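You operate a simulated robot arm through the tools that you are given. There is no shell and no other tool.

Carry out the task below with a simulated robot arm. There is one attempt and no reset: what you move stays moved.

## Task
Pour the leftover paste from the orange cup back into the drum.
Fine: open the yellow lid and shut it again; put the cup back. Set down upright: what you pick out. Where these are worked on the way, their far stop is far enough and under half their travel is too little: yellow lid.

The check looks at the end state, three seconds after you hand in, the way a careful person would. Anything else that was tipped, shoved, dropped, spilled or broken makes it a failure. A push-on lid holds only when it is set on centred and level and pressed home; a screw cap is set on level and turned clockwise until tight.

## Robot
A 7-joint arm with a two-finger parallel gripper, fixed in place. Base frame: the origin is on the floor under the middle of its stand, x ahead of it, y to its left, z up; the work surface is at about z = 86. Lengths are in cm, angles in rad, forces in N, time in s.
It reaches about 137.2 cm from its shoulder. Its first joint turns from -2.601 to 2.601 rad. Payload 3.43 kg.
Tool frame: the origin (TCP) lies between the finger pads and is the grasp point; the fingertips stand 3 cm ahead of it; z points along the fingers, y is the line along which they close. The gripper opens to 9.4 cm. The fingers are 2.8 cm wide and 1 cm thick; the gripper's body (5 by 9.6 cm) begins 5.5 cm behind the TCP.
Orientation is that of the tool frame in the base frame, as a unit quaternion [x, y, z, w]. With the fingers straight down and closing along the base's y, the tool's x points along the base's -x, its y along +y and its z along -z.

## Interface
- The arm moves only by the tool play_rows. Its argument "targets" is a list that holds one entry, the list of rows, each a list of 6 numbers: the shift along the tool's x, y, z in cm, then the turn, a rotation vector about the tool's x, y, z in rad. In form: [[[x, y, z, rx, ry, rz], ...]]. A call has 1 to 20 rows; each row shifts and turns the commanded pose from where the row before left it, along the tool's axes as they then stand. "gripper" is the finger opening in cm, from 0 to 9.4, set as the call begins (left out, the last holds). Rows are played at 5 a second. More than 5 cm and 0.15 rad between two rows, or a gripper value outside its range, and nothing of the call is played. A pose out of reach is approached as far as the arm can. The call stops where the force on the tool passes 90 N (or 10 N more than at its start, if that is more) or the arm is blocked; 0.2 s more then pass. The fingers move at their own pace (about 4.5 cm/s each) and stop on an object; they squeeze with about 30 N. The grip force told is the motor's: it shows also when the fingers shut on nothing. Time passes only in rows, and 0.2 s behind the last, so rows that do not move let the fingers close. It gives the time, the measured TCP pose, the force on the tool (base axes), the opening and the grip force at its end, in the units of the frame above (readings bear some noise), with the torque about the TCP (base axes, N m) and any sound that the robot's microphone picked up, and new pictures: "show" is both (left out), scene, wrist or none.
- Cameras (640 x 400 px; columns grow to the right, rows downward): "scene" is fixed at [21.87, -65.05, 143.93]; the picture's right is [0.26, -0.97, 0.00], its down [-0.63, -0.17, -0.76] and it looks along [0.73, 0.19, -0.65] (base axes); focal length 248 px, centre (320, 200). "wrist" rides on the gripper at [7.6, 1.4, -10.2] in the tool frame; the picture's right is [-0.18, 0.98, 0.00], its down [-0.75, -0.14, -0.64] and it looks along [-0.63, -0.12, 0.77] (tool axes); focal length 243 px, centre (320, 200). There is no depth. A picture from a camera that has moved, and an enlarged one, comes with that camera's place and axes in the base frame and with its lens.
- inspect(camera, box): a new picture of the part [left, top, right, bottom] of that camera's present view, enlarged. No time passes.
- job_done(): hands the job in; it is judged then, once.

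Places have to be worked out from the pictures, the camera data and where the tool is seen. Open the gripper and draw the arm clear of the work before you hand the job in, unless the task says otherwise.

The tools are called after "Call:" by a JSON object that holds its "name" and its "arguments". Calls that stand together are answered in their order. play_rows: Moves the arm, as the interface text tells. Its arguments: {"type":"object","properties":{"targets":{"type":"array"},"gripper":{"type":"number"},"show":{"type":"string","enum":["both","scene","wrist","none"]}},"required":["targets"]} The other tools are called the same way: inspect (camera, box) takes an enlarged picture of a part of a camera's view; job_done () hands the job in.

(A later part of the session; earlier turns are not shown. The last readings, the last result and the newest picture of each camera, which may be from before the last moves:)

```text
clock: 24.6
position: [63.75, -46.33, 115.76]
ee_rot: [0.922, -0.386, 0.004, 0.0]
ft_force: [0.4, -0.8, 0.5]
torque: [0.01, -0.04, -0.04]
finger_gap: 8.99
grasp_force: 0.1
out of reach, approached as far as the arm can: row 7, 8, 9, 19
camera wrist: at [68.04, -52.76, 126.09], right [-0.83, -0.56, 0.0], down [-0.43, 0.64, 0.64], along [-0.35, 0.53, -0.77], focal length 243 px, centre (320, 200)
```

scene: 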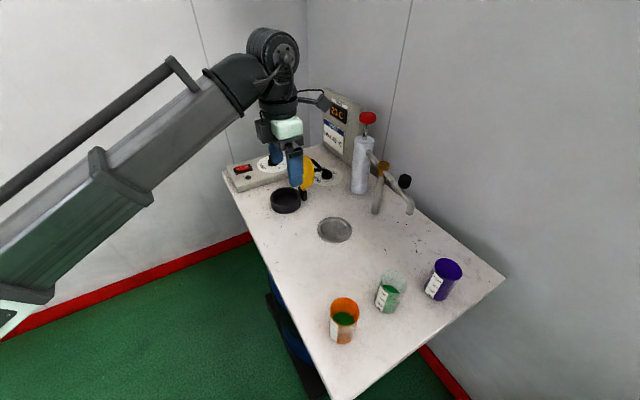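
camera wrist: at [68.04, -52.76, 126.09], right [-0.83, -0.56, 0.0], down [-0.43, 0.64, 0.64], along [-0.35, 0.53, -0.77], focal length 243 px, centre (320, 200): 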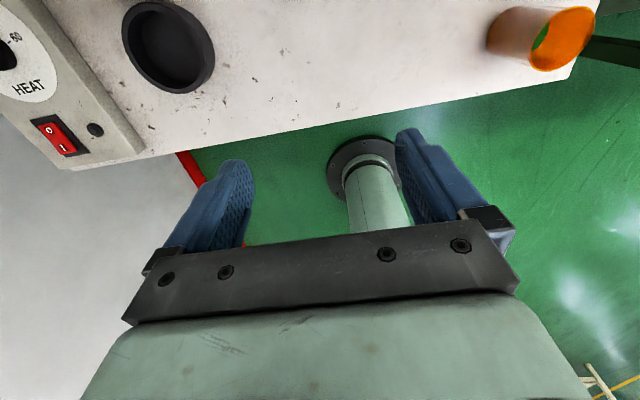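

The tool now points down with its x axis toward (+x,−y), though some rows were flagged at the edge of reach and the height came out ~3 cm low. I test a small downward move plus the start of the pitch-up to see how the arm follows.

Call:
{"name": "play_rows", "arguments": {"targets": [[[0, 0, 2, 0, 0, 0], [0, 0, 2, 0, 0, 0], [0, 0, 0, 0, 0.14, 0], [0, 0, 0, 0, 0.14, 0], [0, 0, 0, 0, 0, 0]]], "show": "scene"}}

```text
clock: 25.8
position: [64.02, -46.03, 111.92]
ee_rot: [0.913, -0.383, 0.131, 0.054]
ft_force: [0.2, -0.6, -0.1]
torque: [0.0, 0.01, 0.0]
finger_gap: 8.97
grasp_force: 0.1
```

scene: 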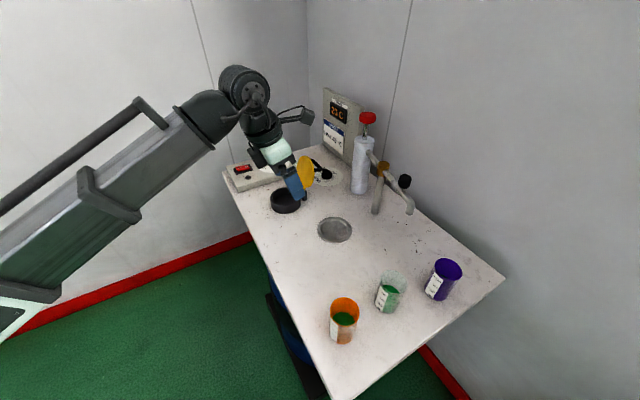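

The arm follows exactly again (commands restart from the reached pose). I move across to a standoff over the near edge, behind the orange cup, and continue pitching the tool up toward horizontal.

Call:
{"name": "play_rows", "arguments": {"targets": [[[-1.88, 3.2, 0.225, 0, 0, 0], [-1.88, 3.2, 0.225, 0, 0, 0], [-1.88, 3.2, 0.225, 0, 0, 0], [-1.88, 3.2, 0.225, 0, 0, 0], [-1.88, 3.2, 0.225, 0, 0, 0], [-1.88, 3.2, 0.225, 0, 0, 0], [-1.88, 3.2, 0.225, 0, 0, 0], [-1.88, 3.2, 0.225, 0, 0, 0], [0, 0, 0, 0, 0.14, 0], [0, 0, 0, 0, 0.14, 0], [0, 0, 0, 0, 0.14, 0], [0, 0, 0, 0, 0, 0]]]}}

```text
clock: 28.4
position: [51.26, -36.84, 105.33]
ee_rot: [0.867, -0.361, 0.317, 0.132]
ft_force: [0.7, -0.1, 0.4]
torque: [-0.02, 0.01, 0.02]
finger_gap: 8.98
grasp_force: 0.1
out of reach, approached as far as the arm can: row 1, 2, 3, 4, 5, 6, 7, 8, 9, 11
camera wrist: at [49.65, -37.39, 118.25], right [-0.8, -0.59, -0.12], down [-0.6, 0.8, 0.01], along [0.09, 0.08, -0.99], focal length 243 px, centre (320, 200)
```

scene: 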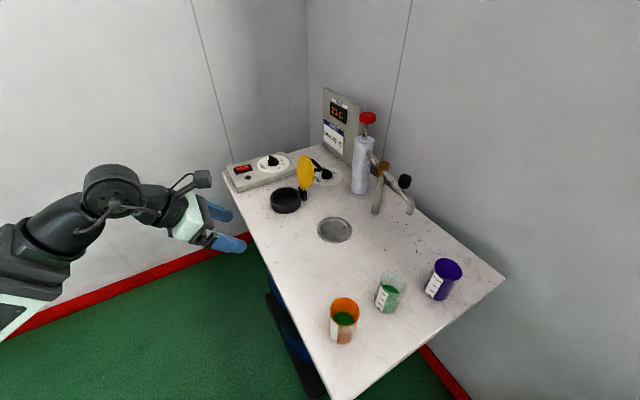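
wrist: 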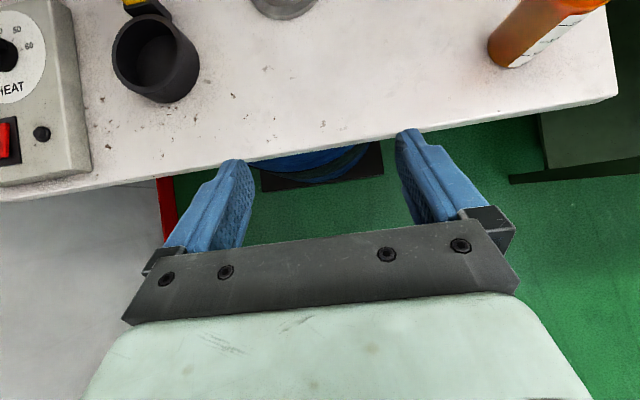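

The arm stopped because the camera-up roll is at a joint limit. A camera-down grasp at ~35° tilt keeps the camera clear behind the bench edge and leaves the wrist roll mid-range for pouring, so I unroll the tool 180° here in free space.

Call:
{"name": "play_rows", "arguments": {"targets": [[[0, 0, 0, 0, 0, 0.143], [0, 0, 0, 0, 0, 0.143], [0, 0, 0, 0, 0, 0.143], [0, 0, 0, 0, 0, 0.143], [0, 0, 0, 0, 0, 0.143], [0, 0, 0, 0, 0, 0.143], [0, 0, 0, 0, 0, 0.143], [0, 0, 0, 0, 0, 0.143], [0, 0, 0, 0, 0, 0.143], [0, 0, 0, 0, 0, 0.143], [0, 0, 0, 0, 0, 0.143], [0, 0, 0, 0, 0, 0.143], [0, 0, 0, 0, 0, 0.143], [0, 0, 0, 0, 0, 0.143], [0, 0, 0, 0, 0, 0.143], [0, 0, 0, 0, 0, 0.143], [0, 0, 0, 0, 0, 0.143], [0, 0, 0, 0, 0, 0.143], [0, 0, 0, 0, 0, 0.143], [0, 0, 0, 0, 0, 0.143]]], "show": "scene"}}

```text
clock: 32.6
position: [51.33, -36.81, 105.4]
ee_rot: [0.236, 0.91, -0.173, 0.294]
ft_force: [-0.7, 0.1, 0.1]
torque: [-0.01, 0.01, 0.01]
finger_gap: 8.98
grasp_force: 0.0
```

scene: 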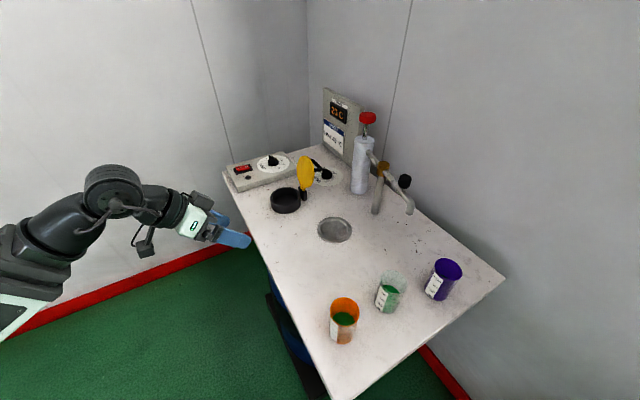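

Unrolled without trouble. I finish the roll, set the tilt to 35°, and move to a standoff about 12 cm behind the orange cup.

Call:
{"name": "play_rows", "arguments": {"targets": [[[0, 0, 0, 0, 0, 0.141], [0, 0, 0, 0, 0, 0.141], [0, 0, 0, 0, -0.129, 0], [0, 0, 0, 0, -0.129, 0], [0.36, -3.386, 1.104, 0, 0, 0], [0.36, -3.386, 1.104, 0, 0, 0], [0.36, -3.386, 1.104, 0, 0, 0], [0.36, -3.386, 1.104, 0, 0, 0], [0.36, -3.386, 1.104, 0, 0, 0], [0.36, -3.386, 1.104, 0, 0, 0], [0.36, -3.386, 1.104, 0, 0, 0], [0, 0, 0, 0, 0, 0]]]}}

Call:
{"name": "inspect", "arguments": {"camera": "scene", "box": [230, 250, 420, 380]}}

```text
clock: 35.2
position: [41.42, -59.21, 100.66]
ee_rot: [0.34, 0.82, -0.176, 0.426]
ft_force: [-0.3, 0.3, -0.3]
torque: [0.01, -0.03, 0.01]
finger_gap: 8.99
grasp_force: 0.2
out of reach, approached as far as the arm can: row 3, 4
camera wrist: at [33.3, -49.37, 100.38], right [0.77, 0.62, 0.15], down [-0.17, -0.03, 0.99], along [0.62, -0.78, 0.08], focal length 243 px, centre (320, 200)
```

scene: 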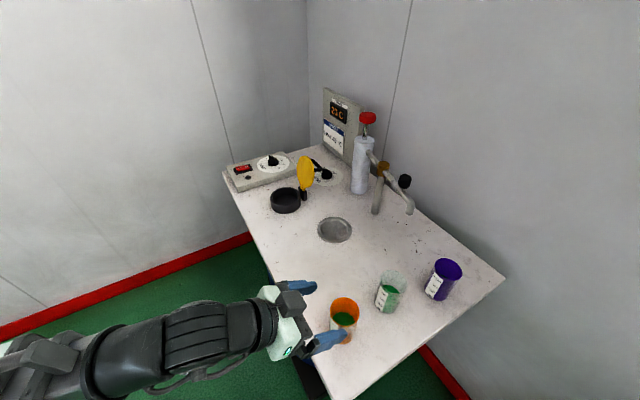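
wrist: 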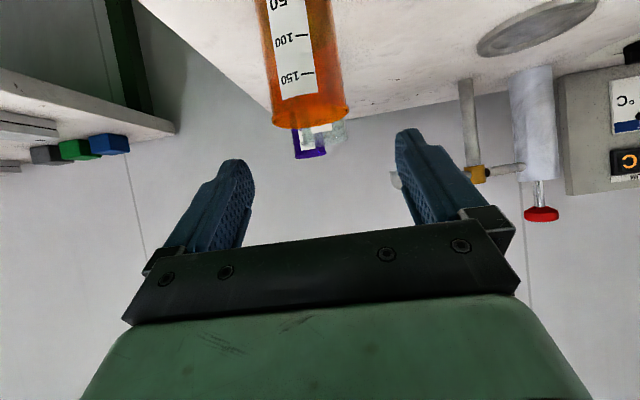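

```text
3.08 times, centred on (325, 315) of scene
camera zoom: at [21.87, -65.05, 143.93], right [0.26, -0.97, 0.0], down [-0.63, -0.17, -0.76], along [0.73, 0.19, -0.65], focal length 763 px, centre (305, -154)
```

zoom: 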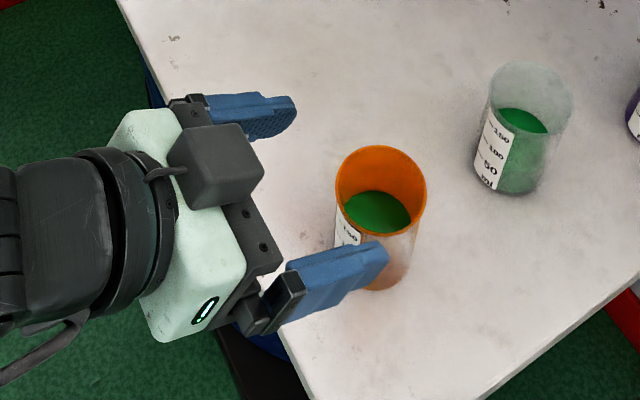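

The hand is at (41.4,-59.2,100.7) in camera-down pose, and both views put the cup axis at about (45.0,-64.0), rim z≈95.2. I line up laterally and advance most of the way, leaving a few cm, then check.

Call:
{"name": "play_rows", "arguments": {"targets": [[[1.815, -0.39, 0, 0, 0, 0], [1.815, -0.39, 0, 0, 0, 0], [0, 0, 2.5, 0, 0, 0], [0, 0, 2.5, 0, 0, 0], [0, 0, 0, 0, 0, 0]]]}}

Call:
{"name": "inspect", "arguments": {"camera": "scene", "box": [260, 270, 400, 370]}}

Call:
{"name": "inspect", "arguments": {"camera": "wrist", "box": [200, 0, 450, 200]}}

```text
clock: 36.4
position: [42.21, -61.55, 94.9]
ee_rot: [0.34, 0.819, -0.177, 0.427]
ft_force: [0.5, -0.9, 0.5]
torque: [-0.01, -0.01, -0.02]
finger_gap: 9.02
grasp_force: 0.0
camera wrist: at [34.11, -51.55, 94.56], right [0.77, 0.62, 0.15], down [-0.17, -0.03, 0.99], along [0.62, -0.78, 0.08], focal length 243 px, centre (320, 200)
```

scene: 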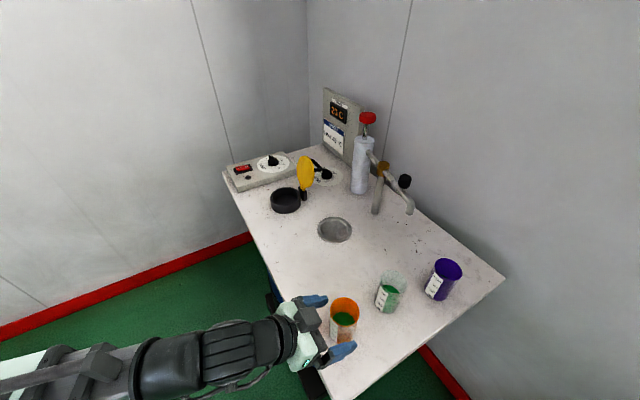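
wrist: 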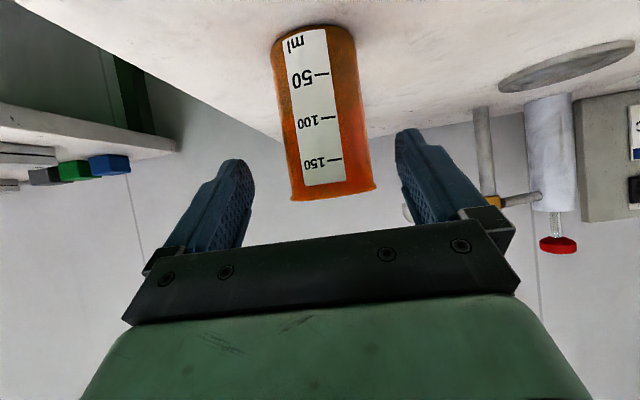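

```text
4.00 times, centred on (330, 320) of scene
camera zoom: at [21.87, -65.05, 143.93], right [0.26, -0.97, 0.0], down [-0.63, -0.17, -0.76], along [0.73, 0.19, -0.65], focal length 992 px, centre (280, -280)
```

zoom: 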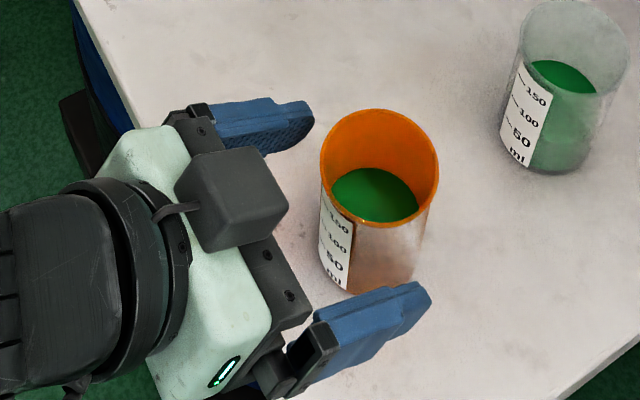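

```text
2.00 times, centred on (325, 100) of wrist
camera zoom: at [34.11, -51.55, 94.56], right [0.77, 0.62, 0.15], down [-0.17, -0.03, 0.99], along [0.62, -0.78, 0.08], focal length 485 px, centre (310, 400)
```

zoom: 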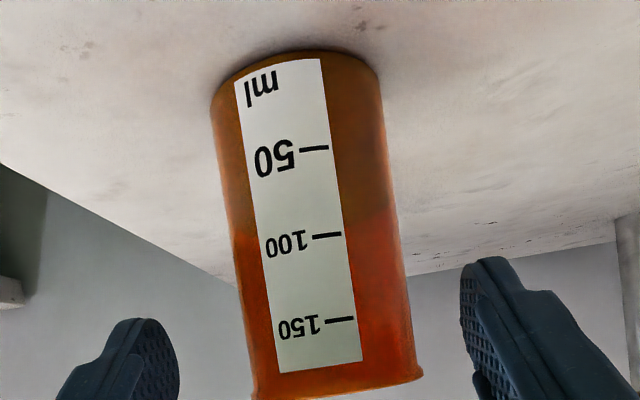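

The cup sits nicely between the fingers and the bracket box stays behind the palm plane. A small lateral correction (+0.25), then advance the last 4.6 cm.

Call:
{"name": "play_rows", "arguments": {"targets": [[[0.26, 0.25, 1.0, 0, 0, 0], [0, 0, 1.8, 0, 0, 0], [0, 0, 1.8, 0, 0, 0], [0, 0, 0, 0, 0, 0]]]}}

Call:
{"name": "inspect", "arguments": {"camera": "scene", "box": [260, 270, 400, 370]}}

Call:
{"name": "inspect", "arguments": {"camera": "wrist", "box": [200, 0, 450, 200]}}

```text
clock: 37.4
position: [45.02, -63.93, 91.98]
ee_rot: [0.34, 0.819, -0.177, 0.427]
ft_force: [1.7, 0.0, 0.4]
torque: [0.01, 0.03, 0.01]
finger_gap: 9.0
grasp_force: 0.0
camera wrist: at [36.85, -53.98, 91.67], right [0.77, 0.62, 0.15], down [-0.17, -0.03, 0.99], along [0.62, -0.78, 0.08], focal length 243 px, centre (320, 200)
```

scene: 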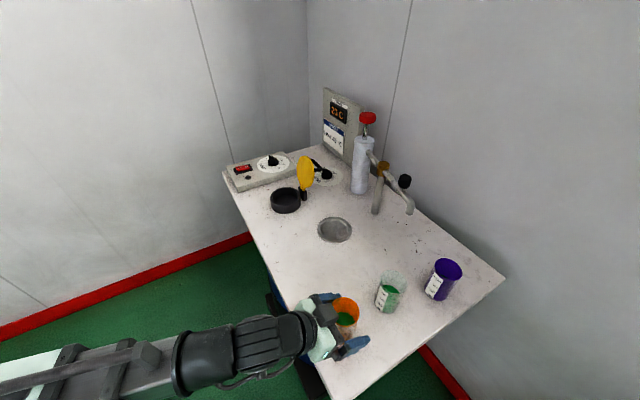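
wrist: 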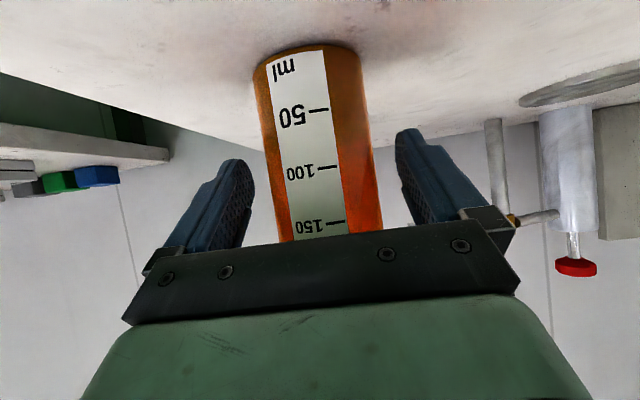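

```text
4.00 times, centred on (330, 320) of scene
camera zoom: at [21.87, -65.05, 143.93], right [0.26, -0.97, 0.0], down [-0.63, -0.17, -0.76], along [0.73, 0.19, -0.65], focal length 992 px, centre (280, -280)
```

zoom: 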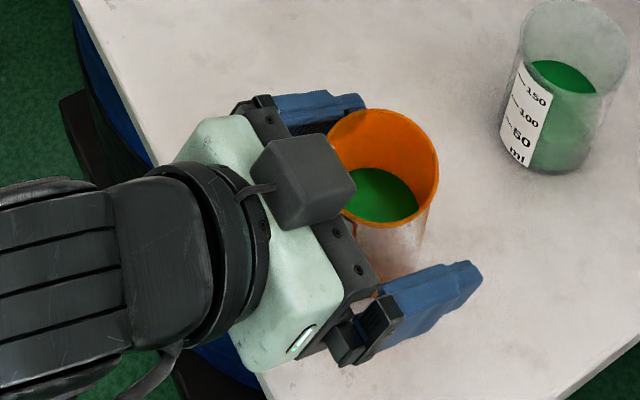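

```text
2.00 times, centred on (325, 100) of wrist
camera zoom: at [36.85, -53.98, 91.67], right [0.77, 0.62, 0.15], down [-0.17, -0.03, 0.99], along [0.62, -0.78, 0.08], focal length 485 px, centre (310, 400)
```

zoom: 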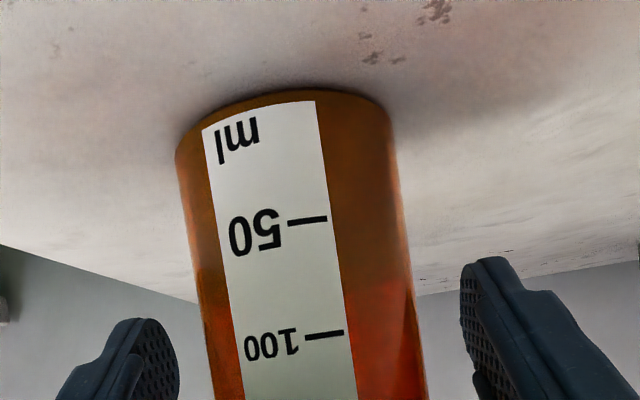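

TCP is at the cup axis (45.0,-63.9,92.0), no contact. Closing the gripper on the cup.

Call:
{"name": "play_rows", "arguments": {"targets": [[[0, 0, 0, 0, 0, 0], [0, 0, 0, 0, 0, 0], [0, 0, 0, 0, 0, 0], [0, 0, 0, 0, 0, 0], [0, 0, 0, 0, 0, 0]]], "gripper": 4.5}}

Call:
{"name": "inspect", "arguments": {"camera": "scene", "box": [260, 270, 400, 370]}}

Call:
{"name": "inspect", "arguments": {"camera": "wrist", "box": [200, 0, 450, 200]}}

```text
clock: 38.6
position: [44.84, -63.99, 91.91]
ee_rot: [0.34, 0.819, -0.177, 0.427]
ft_force: [-0.5, -0.5, 0.8]
torque: [-0.04, 0.03, 0.01]
finger_gap: 6.16
grasp_force: 30.1
camera wrist: at [36.84, -53.98, 91.67], right [0.77, 0.62, 0.15], down [-0.17, -0.03, 0.99], along [0.62, -0.78, 0.08], focal length 243 px, centre (320, 200)
```

scene: 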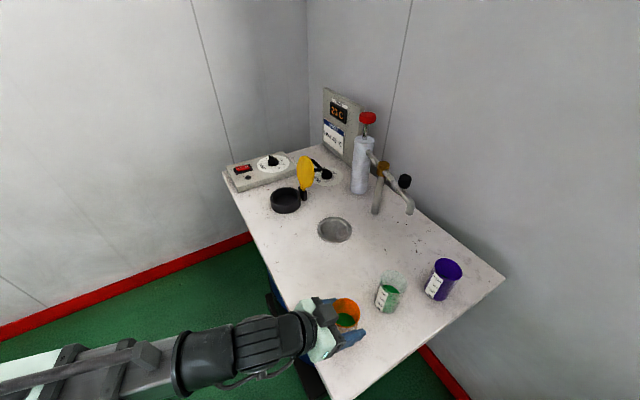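
wrist: 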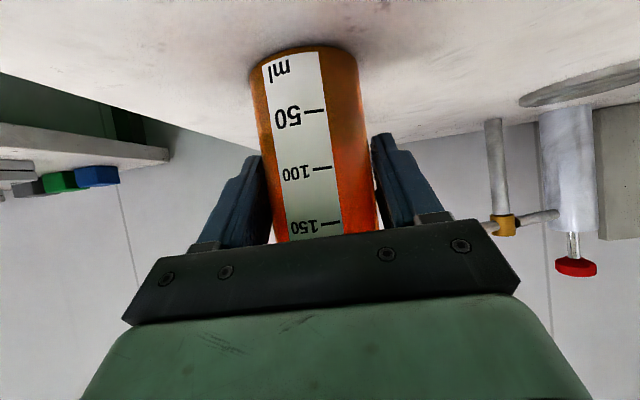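

```text
4.00 times, centred on (330, 320) of scene
camera zoom: at [21.87, -65.05, 143.93], right [0.26, -0.97, 0.0], down [-0.63, -0.17, -0.76], along [0.73, 0.19, -0.65], focal length 992 px, centre (280, -280)
```

zoom: 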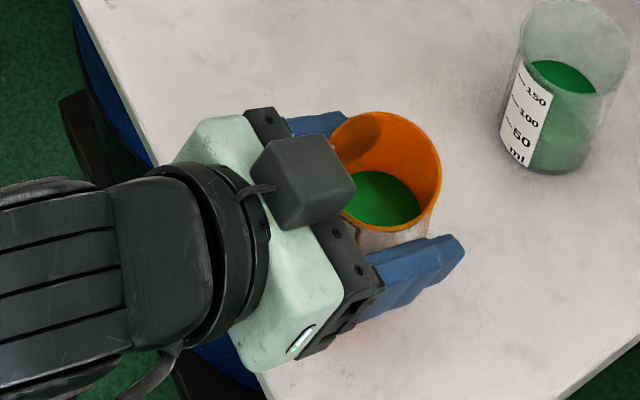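

```text
2.00 times, centred on (325, 100) of wrist
camera zoom: at [36.84, -53.98, 91.67], right [0.77, 0.62, 0.15], down [-0.17, -0.03, 0.99], along [0.62, -0.78, 0.08], focal length 485 px, centre (310, 400)
```

zoom: 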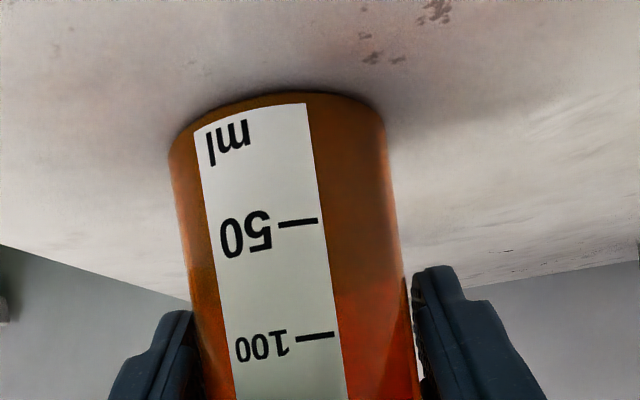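

The cup is gripped (gap 6.16, grip 30 N), upright and little paste (≈90 ml). I lift it straight up 12 cm, gently.

Call:
{"name": "play_rows", "arguments": {"targets": [[[-0.82, 0, -0.576, 0, 0, 0], [-1.64, 0, -1.15, 0, 0, 0], [-2.45, 0, -1.73, 0, 0, 0], [-2.45, 0, -1.73, 0, 0, 0], [-2.45, 0, -1.73, 0, 0, 0], [0, 0, 0, 0, 0, 0]]]}}

Call:
{"name": "inspect", "arguments": {"camera": "scene", "box": [240, 230, 420, 370]}}

```text
clock: 40.0
position: [44.73, -64.12, 104.06]
ee_rot: [0.34, 0.82, -0.176, 0.426]
ft_force: [-0.4, -0.5, -1.3]
torque: [0.01, -0.02, -0.01]
finger_gap: 6.15
grasp_force: 30.0
camera wrist: at [36.63, -54.12, 103.79], right [0.77, 0.62, 0.15], down [-0.17, -0.03, 0.99], along [0.62, -0.78, 0.08], focal length 243 px, centre (320, 200)
```

scene: 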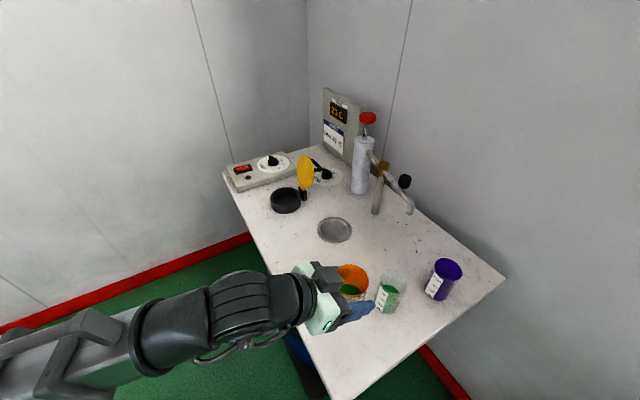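
wrist: 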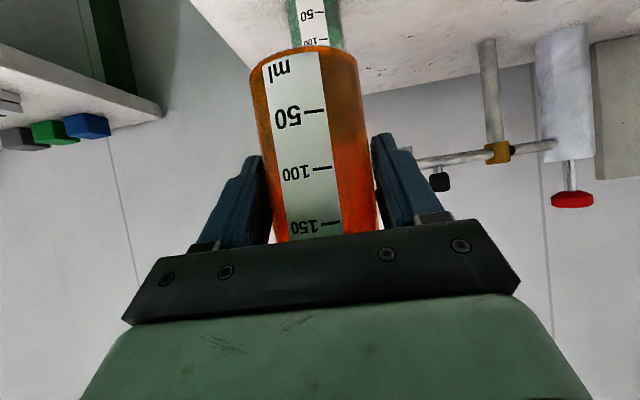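

```text
2.86 times, centred on (330, 300) of scene
camera zoom: at [21.87, -65.05, 143.93], right [0.26, -0.97, 0.0], down [-0.63, -0.17, -0.76], along [0.73, 0.19, -0.65], focal length 708 px, centre (291, -86)
```

zoom: 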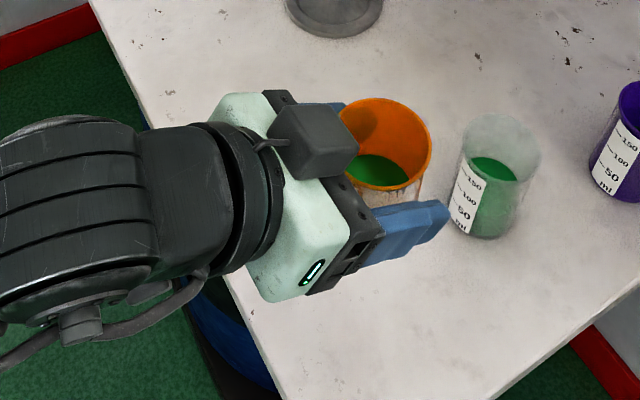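

The cup is up and upright with the paste calm. Now a level transit toward the neck at the same orientation, stopping short of the lid area, with soft start and stop.

Call:
{"name": "play_rows", "arguments": {"targets": [[[-0.11, 1.6, 0.155, 0, 0, 0], [-0.22, 3.29, 0.319, 0, 0, 0], [-0.22, 3.29, 0.319, 0, 0, 0], [-0.22, 3.29, 0.319, 0, 0, 0], [-0.22, 3.29, 0.319, 0, 0, 0], [-0.22, 3.29, 0.319, 0, 0, 0], [-0.22, 3.29, 0.319, 0, 0, 0], [-0.22, 3.29, 0.319, 0, 0, 0], [-0.22, 3.29, 0.319, 0, 0, 0], [-0.22, 3.29, 0.319, 0, 0, 0], [-0.22, 3.29, 0.319, 0, 0, 0], [-0.11, 1.6, 0.155, 0, 0, 0], [0, 0, 0, 0, 0, 0]]]}}

```text
clock: 42.8
position: [73.76, -41.15, 103.88]
ee_rot: [0.34, 0.82, -0.176, 0.426]
ft_force: [0.6, -0.1, -0.7]
torque: [0.01, 0.01, 0.04]
finger_gap: 6.17
grasp_force: 30.2
camera wrist: at [65.69, -31.27, 103.59], right [0.77, 0.62, 0.15], down [-0.17, -0.03, 0.99], along [0.61, -0.78, 0.08], focal length 243 px, centre (320, 200)
```

scene: 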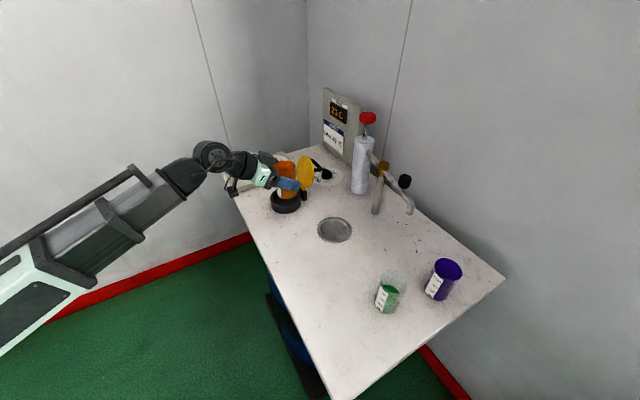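
wrist: 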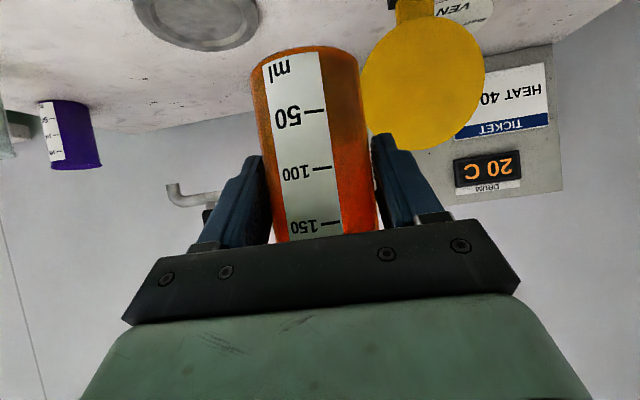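

Cup still upright with the paste level. Now a −15° yaw about the vertical, then the remaining level move to the start-of-pour spot beside the neck.

Call:
{"name": "play_rows", "arguments": {"targets": [[[0, 0, 0, 0.107, 0, 0.0755], [0, 0, 0, 0.107, 0, 0.0755], [0.12, 1.58, -0.195, 0, 0, 0], [0.24, 3.16, -0.39, 0, 0, 0], [0.24, 3.16, -0.39, 0, 0, 0], [0.24, 3.16, -0.39, 0, 0, 0], [0.12, 1.58, -0.195, 0, 0, 0], [0, 0, 0, 0, 0, 0]]]}}

Call:
{"name": "inspect", "arguments": {"camera": "scene", "box": [230, 120, 350, 220]}}

```text
clock: 44.6
position: [83.63, -33.52, 104.03]
ee_rot: [0.444, 0.768, -0.231, 0.4]
ft_force: [-0.2, -0.1, -1.0]
torque: [0.03, -0.04, 0.0]
finger_gap: 6.16
grasp_force: 29.6
camera wrist: at [78.36, -21.92, 103.73], right [0.9, 0.4, 0.15], down [-0.17, 0.01, 0.99], along [0.39, -0.92, 0.08], focal length 243 px, centre (320, 200)
```

scene: 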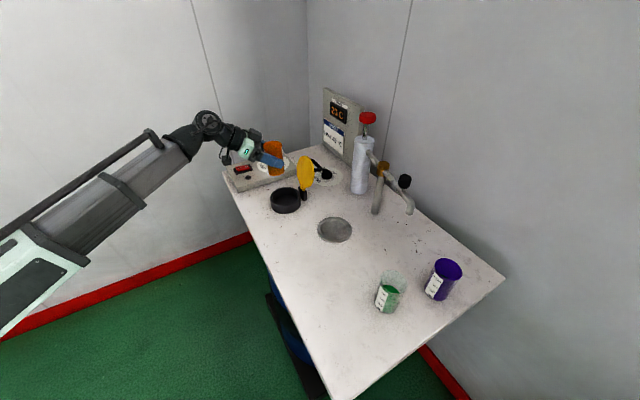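
wrist: 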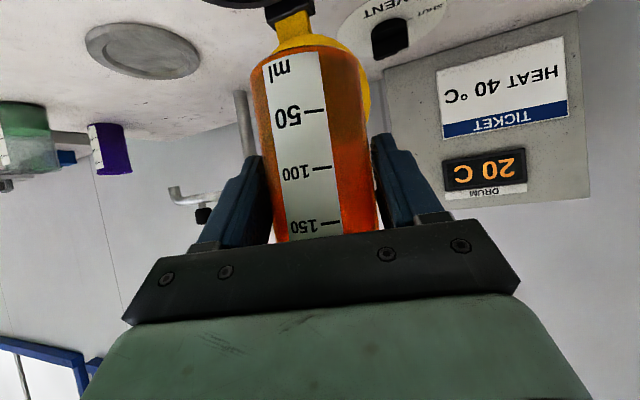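

```text
4.00 times, centred on (290, 170) of scene
camera zoom: at [21.87, -65.05, 143.93], right [0.26, -0.97, 0.0], down [-0.63, -0.17, -0.76], along [0.73, 0.19, -0.65], focal length 992 px, centre (440, 320)
```

zoom: 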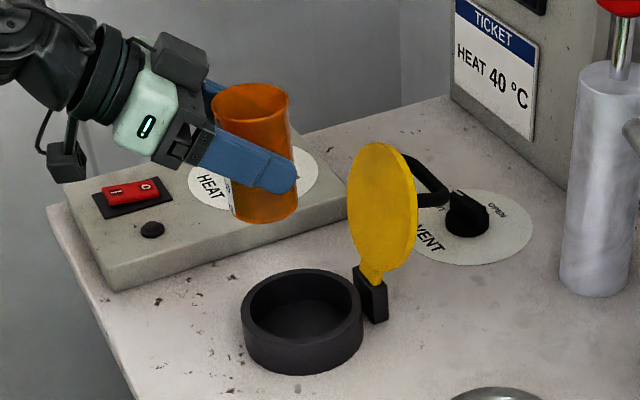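

The cup is beside the neck, clear of the lid. I now tilt it the first 45° about a horizontal axis (mouth toward the hole), shifting so the lip stays above the hole, still high up, to check the arm follows.

Call:
{"name": "play_rows", "arguments": {"targets": [[[0.067, 0.249, -0.095, -0.0681, 0.0554, 0.0972], [0.095, 0.247, -0.074, -0.0681, 0.0554, 0.0972], [0.123, 0.241, -0.051, -0.0681, 0.0554, 0.0972], [0.148, 0.23, -0.028, -0.0681, 0.0554, 0.0972], [0.17, 0.216, -0.004, -0.0681, 0.0554, 0.0972], [0.19, 0.197, 0.021, -0.0681, 0.0554, 0.0972], [0, 0, 0, 0, 0, 0]]]}}

Call:
{"name": "inspect", "arguments": {"camera": "scene", "box": [230, 120, 350, 220]}}

```text
clock: 46.2
position: [84.47, -32.27, 104.12]
ee_rot: [0.586, 0.694, 0.126, 0.399]
ft_force: [0.1, 0.4, -1.5]
torque: [0.0, 0.03, 0.0]
finger_gap: 6.15
grasp_force: 29.7
camera wrist: at [78.31, -22.01, 108.69], right [0.7, 0.11, 0.71], down [-0.56, -0.54, 0.63], along [0.45, -0.83, -0.32], focal length 243 px, centre (320, 200)
```

scene: 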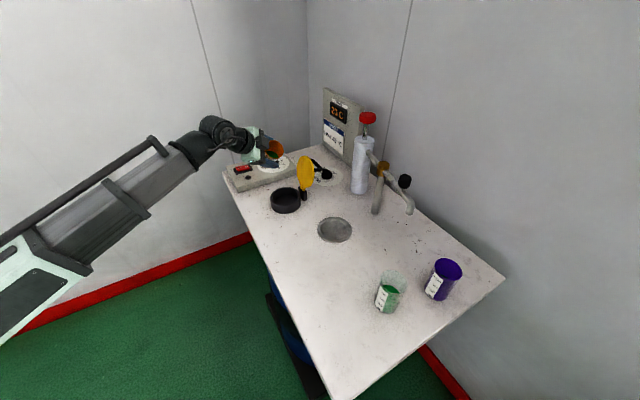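
wrist: 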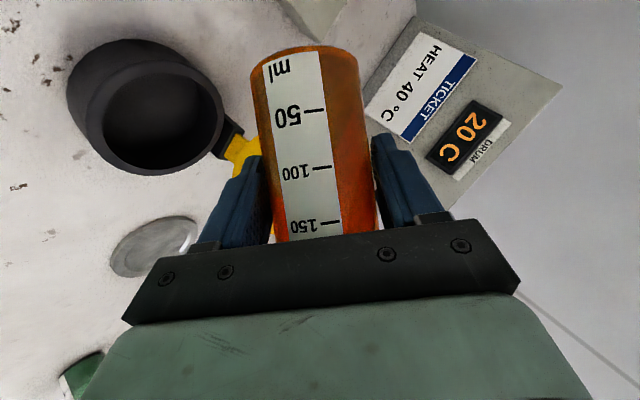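

```text
4.00 times, centred on (290, 170) of scene
camera zoom: at [21.87, -65.05, 143.93], right [0.26, -0.97, 0.0], down [-0.63, -0.17, -0.76], along [0.73, 0.19, -0.65], focal length 992 px, centre (440, 320)
```

zoom: 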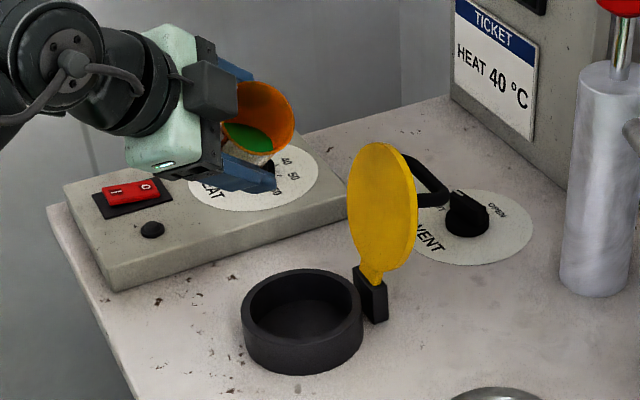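

At 45° the lip is above the hole as computed and the arm follows without trouble. I lower the tilted cup 7.5 cm to bring the lip close to the neck.

Call:
{"name": "play_rows", "arguments": {"targets": [[[1.02, -1.603, 1.625, 0, 0, 0], [1.02, -1.603, 1.625, 0, 0, 0], [1.02, -1.603, 1.625, 0, 0, 0], [0, 0, 0, 0, 0, 0]]]}}

Call:
{"name": "inspect", "arguments": {"camera": "scene", "box": [245, 140, 335, 220]}}

```text
clock: 47.2
position: [84.57, -32.06, 96.82]
ee_rot: [0.587, 0.694, 0.125, 0.399]
ft_force: [-0.2, -0.1, -1.3]
torque: [0.01, 0.03, 0.01]
finger_gap: 6.15
grasp_force: 30.4
camera wrist: at [78.41, -21.74, 101.35], right [0.7, 0.11, 0.71], down [-0.56, -0.54, 0.63], along [0.45, -0.84, -0.32], focal length 243 px, centre (320, 200)
```

scene: 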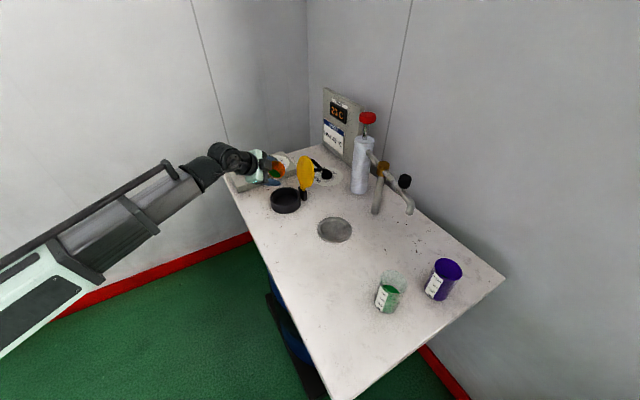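
wrist: 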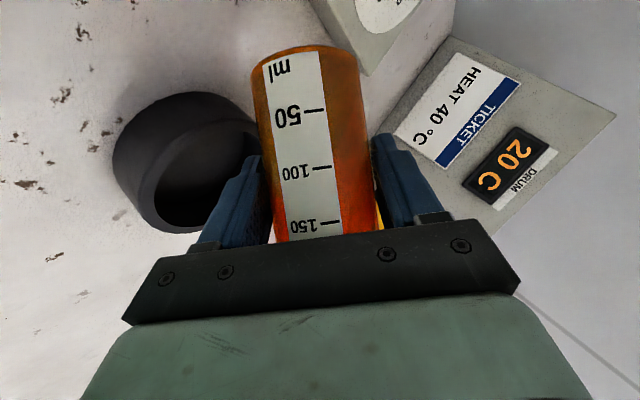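

```text
5.00 times, centred on (290, 180) of scene
camera zoom: at [21.87, -65.05, 143.93], right [0.26, -0.97, 0.0], down [-0.63, -0.17, -0.76], along [0.73, 0.19, -0.65], focal length 1240 px, centre (470, 300)
```

zoom: 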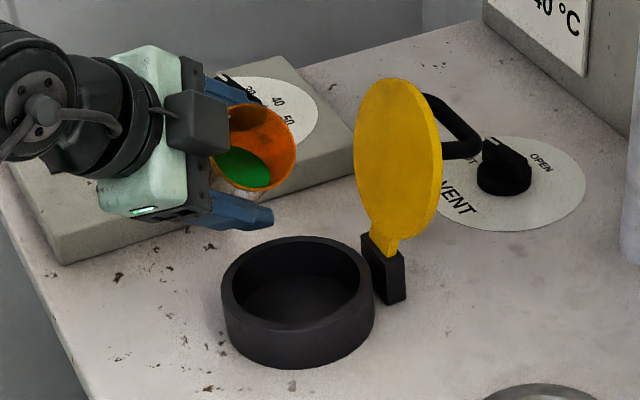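

Lip sits over the neck. Now I tilt on in small steps with the lip held over the hole — to ~68° first.

Call:
{"name": "play_rows", "arguments": {"targets": [[[-0.011, -0.009, -0.002, -0.052, 0.0423, 0.0742], [-0.048, -0.035, -0.014, -0.052, 0.0423, 0.0742], [-0.084, -0.052, -0.03, -0.052, 0.0423, 0.0742], [-0.123, -0.062, -0.051, -0.052, 0.0423, 0.0742], [0, 0, 0, 0, 0, 0]]]}}

Call:
{"name": "inspect", "arguments": {"camera": "scene", "box": [245, 140, 335, 220]}}

```text
clock: 48.4
position: [84.42, -32.45, 96.69]
ee_rot: [0.626, 0.613, 0.302, 0.375]
ft_force: [0.0, 1.1, -0.3]
torque: [-0.02, 0.01, 0.0]
finger_gap: 6.15
grasp_force: 29.7
camera wrist: at [76.96, -23.87, 102.79], right [0.52, -0.15, 0.84], down [-0.66, -0.69, 0.29], along [0.54, -0.71, -0.46], focal length 243 px, centre (320, 200)
```

scene: 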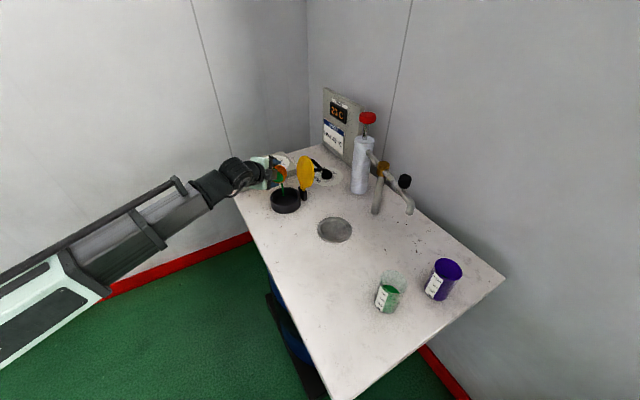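
wrist: 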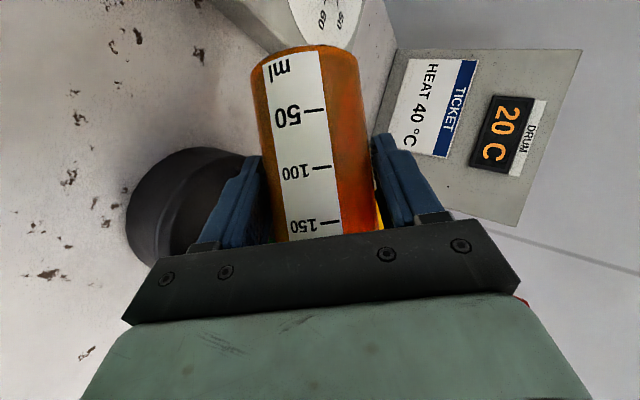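

```text
5.00 times, centred on (290, 180) of scene
camera zoom: at [21.87, -65.05, 143.93], right [0.26, -0.97, 0.0], down [-0.63, -0.17, -0.76], along [0.73, 0.19, -0.65], focal length 1240 px, centre (470, 300)
```

zoom: 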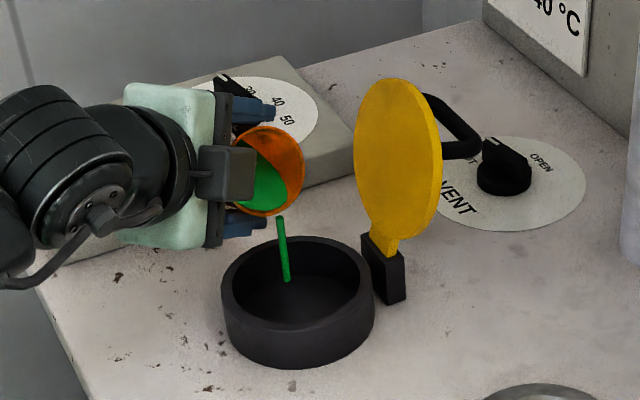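

The stream is falling inside the neck. I continue tilting slowly, keeping the lip over the hole.

Call:
{"name": "play_rows", "arguments": {"targets": [[[0, 0, 0, 0, 0, 0], [0, 0, 0, 0, 0, 0], [0, 0, 0, 0, 0, 0], [-0.159, -0.064, -0.075, -0.052, 0.0423, 0.0742], [0, 0, 0, 0, 0, 0], [0, 0, 0, 0, 0, 0], [-0.193, -0.058, -0.103, -0.052, 0.0423, 0.0742], [0, 0, 0, 0, 0, 0], [0, 0, 0, 0, 0, 0]]]}}

Call:
{"name": "inspect", "arguments": {"camera": "scene", "box": [245, 140, 335, 220]}}

```text
clock: 50.4
position: [84.1, -32.76, 96.6]
ee_rot: [0.636, 0.564, 0.387, 0.357]
ft_force: [0.2, 0.3, -1.8]
torque: [0.0, 0.02, -0.01]
finger_gap: 6.15
grasp_force: 30.2
camera wrist: at [76.03, -25.29, 103.17], right [0.42, -0.29, 0.86], down [-0.68, -0.72, 0.09], along [0.59, -0.63, -0.5], focal length 243 px, centre (320, 200)
```

scene: 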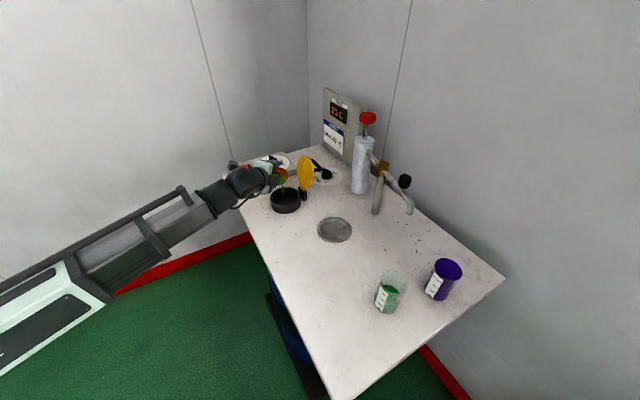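
wrist: 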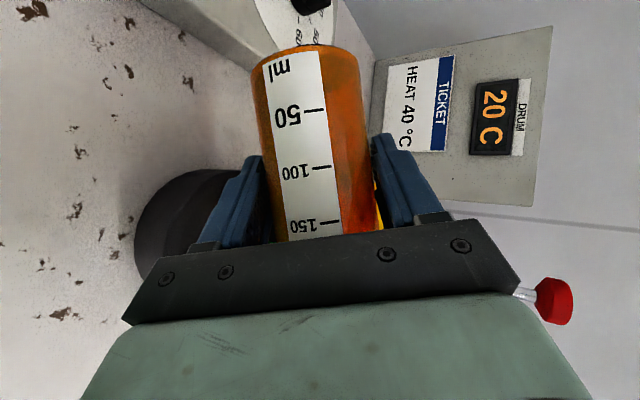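

```text
5.00 times, centred on (290, 180) of scene
camera zoom: at [21.87, -65.05, 143.93], right [0.26, -0.97, 0.0], down [-0.63, -0.17, -0.76], along [0.73, 0.19, -0.65], focal length 1240 px, centre (470, 300)
```

zoom: 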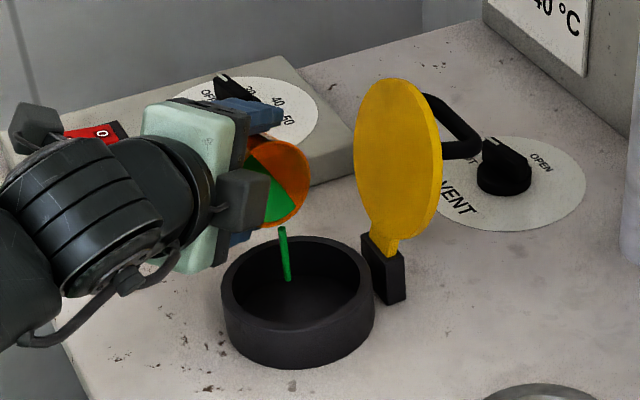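

Stream still lands well inside the ring. I keep going: tilt to ~91° with pauses.

Call:
{"name": "play_rows", "arguments": {"targets": [[[0, 0, 0, 0, 0, 0], [0, 0, 0, 0, 0, 0], [-0.225, -0.044, -0.133, -0.052, 0.0423, 0.0742], [0, 0, 0, 0, 0, 0], [0, 0, 0, 0, 0, 0], [0, 0, 0, 0, 0, 0], [-0.249, -0.023, -0.162, -0.052, 0.0423, 0.0742], [0, 0, 0, 0, 0, 0], [0, 0, 0, 0, 0, 0], [0, 0, 0, 0, 0, 0], [0, 0, 0, 0, 0, 0], [0, 0, 0, 0, 0, 0]]]}}

Call:
{"name": "inspect", "arguments": {"camera": "scene", "box": [245, 140, 335, 220]}}

```text
clock: 53.0
position: [83.9, -33.17, 96.57]
ee_rot: [0.64, 0.509, 0.467, 0.337]
ft_force: [-0.6, 0.3, 0.5]
torque: [-0.02, 0.03, 0.0]
finger_gap: 6.09
grasp_force: 30.0
camera wrist: at [74.97, -26.82, 103.36], right [0.32, -0.43, 0.84], down [-0.68, -0.72, -0.1], along [0.65, -0.54, -0.53], focal length 243 px, centre (320, 200)
```

scene: 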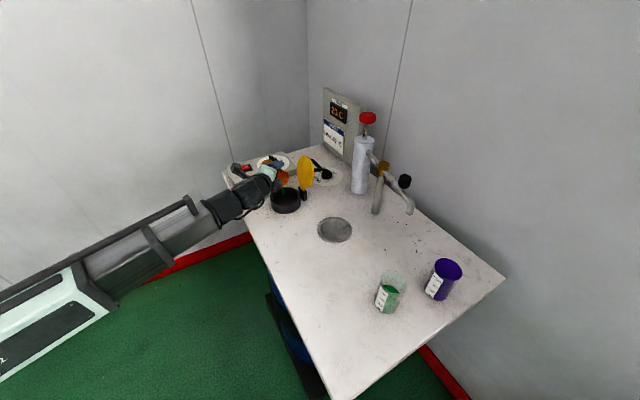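
wrist: 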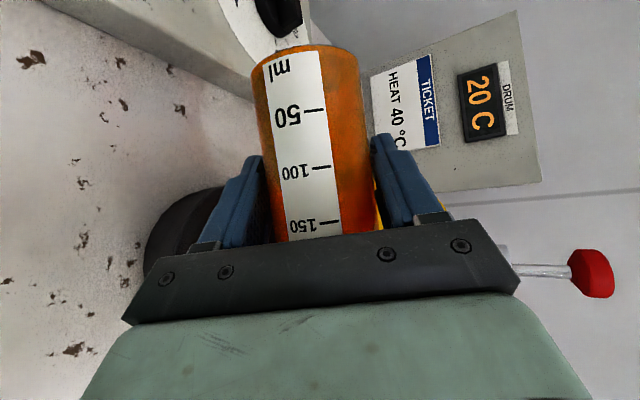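

```text
5.00 times, centred on (290, 180) of scene
camera zoom: at [21.87, -65.05, 143.93], right [0.26, -0.97, 0.0], down [-0.63, -0.17, -0.76], along [0.73, 0.19, -0.65], focal length 1240 px, centre (470, 300)
```

zoom: 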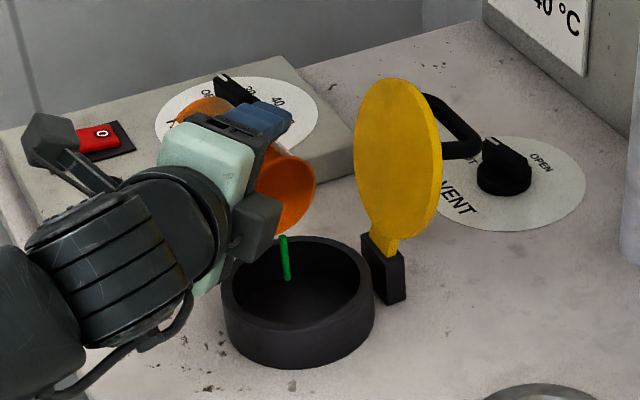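

Still pouring cleanly; nothing nearby is touched. I tilt further to ~114° with pauses.

Call:
{"name": "play_rows", "arguments": {"targets": [[[-0.269, 0.005, -0.191, -0.052, 0.0423, 0.0742], [0, 0, 0, 0, 0, 0], [0, 0, 0, 0, 0, 0], [-0.282, 0.037, -0.219, -0.052, 0.0423, 0.0742], [0, 0, 0, 0, 0, 0], [0, 0, 0, 0, 0, 0], [-0.286, 0.074, -0.243, -0.052, 0.0423, 0.0742], [0, 0, 0, 0, 0, 0], [0, 0, 0, 0, 0, 0], [-0.284, 0.113, -0.263, -0.052, 0.0423, 0.0742], [0, 0, 0, 0, 0, 0], [0, 0, 0, 0, 0, 0]]]}}

Call:
{"name": "inspect", "arguments": {"camera": "scene", "box": [245, 140, 335, 220]}}

```text
clock: 55.6
position: [83.04, -34.44, 96.72]
ee_rot: [0.628, 0.385, 0.614, 0.283]
ft_force: [0.5, 0.4, -1.0]
torque: [0.01, 0.01, 0.05]
finger_gap: 6.11
grasp_force: 29.9
camera wrist: at [72.58, -30.16, 102.98], right [0.14, -0.69, 0.71], down [-0.62, -0.63, -0.48], along [0.78, -0.37, -0.51], focal length 243 px, centre (320, 200)
```

scene: 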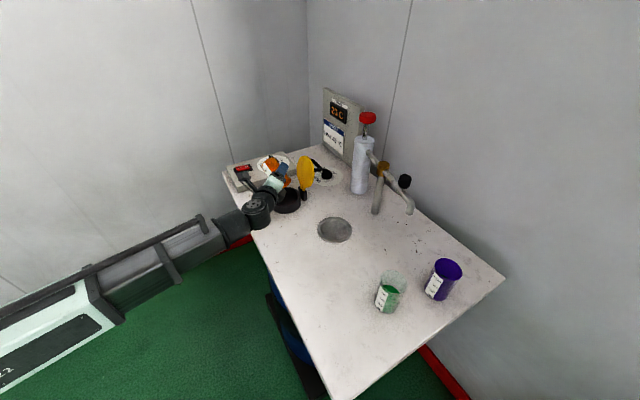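
wrist: 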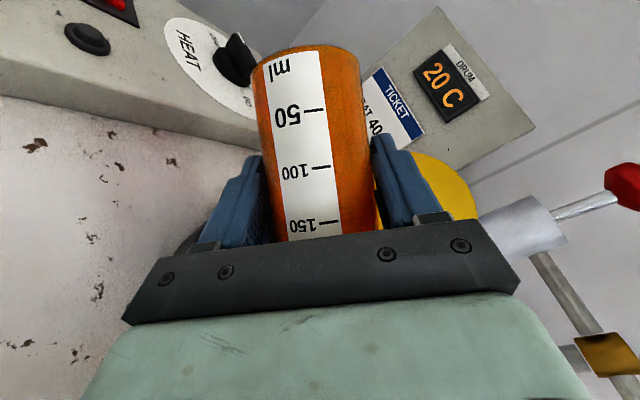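

```text
5.00 times, centred on (290, 180) of scene
camera zoom: at [21.87, -65.05, 143.93], right [0.26, -0.97, 0.0], down [-0.63, -0.17, -0.76], along [0.73, 0.19, -0.65], focal length 1240 px, centre (470, 300)
```

zoom: 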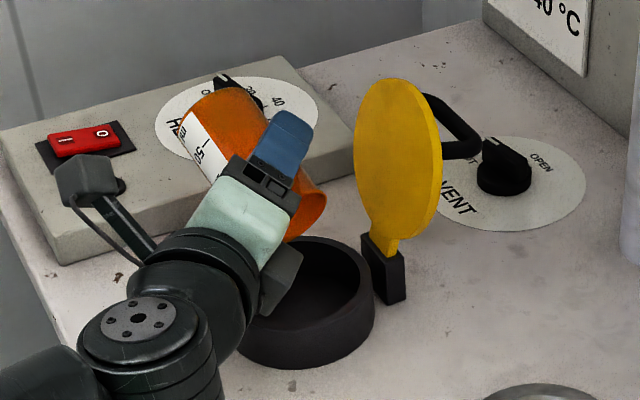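

No stream visible any more at ~114°, cup nearly drained. I raise 2 cm for clearance of the bracket box over the ring, then tilt to ~125° and let it drip.

Call:
{"name": "play_rows", "arguments": {"targets": [[[0.55, 0.83, -0.085, 0, 0, 0], [0.55, 0.83, -0.085, 0, 0, 0], [-0.273, 0.153, -0.279, -0.052, 0.0423, 0.0742], [-0.258, 0.194, -0.29, -0.052, 0.0423, 0.0742], [0, 0, 0, 0, 0, 0], [0, 0, 0, 0, 0, 0], [0, 0, 0, 0, 0, 0], [0, 0, 0, 0, 0, 0], [0, 0, 0, 0, 0, 0], [0, 0, 0, 0, 0, 0], [0, 0, 0, 0, 0, 0], [0, 0, 0, 0, 0, 0]]]}}

Call:
{"name": "inspect", "arguments": {"camera": "scene", "box": [245, 140, 335, 220]}}

```text
clock: 58.2
position: [82.39, -35.06, 98.56]
ee_rot: [0.613, 0.317, 0.678, 0.253]
ft_force: [-0.1, -0.2, -0.8]
torque: [0.0, -0.01, -0.03]
finger_gap: 6.08
grasp_force: 29.5
camera wrist: at [71.38, -31.79, 104.3], right [0.07, -0.79, 0.6], down [-0.55, -0.53, -0.64], along [0.83, -0.29, -0.47], focal length 243 px, centre (320, 200)
```

scene: 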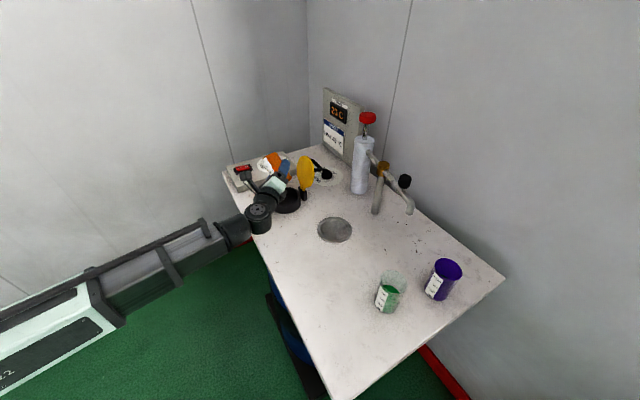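
wrist: 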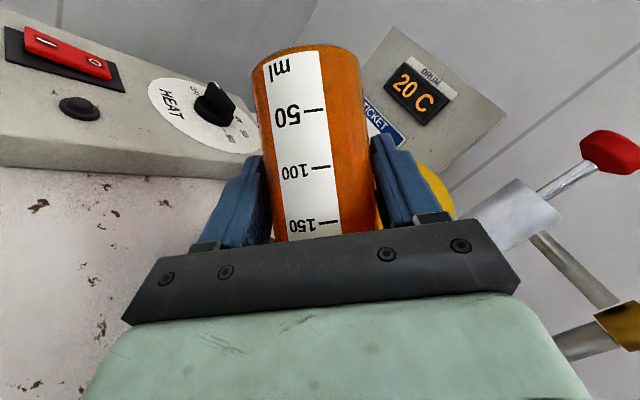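

```text
5.00 times, centred on (290, 180) of scene
camera zoom: at [21.87, -65.05, 143.93], right [0.26, -0.97, 0.0], down [-0.63, -0.17, -0.76], along [0.73, 0.19, -0.65], focal length 1240 px, centre (470, 300)
```

zoom: 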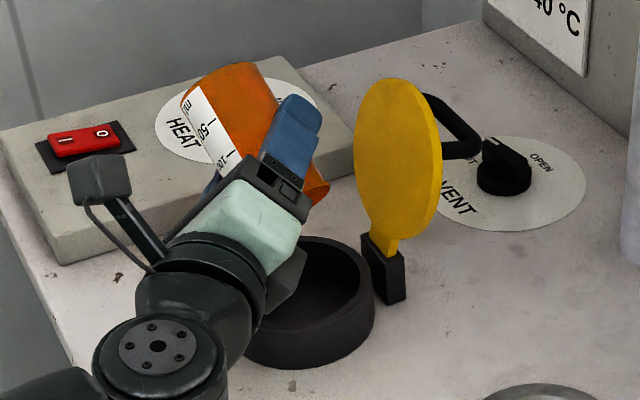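

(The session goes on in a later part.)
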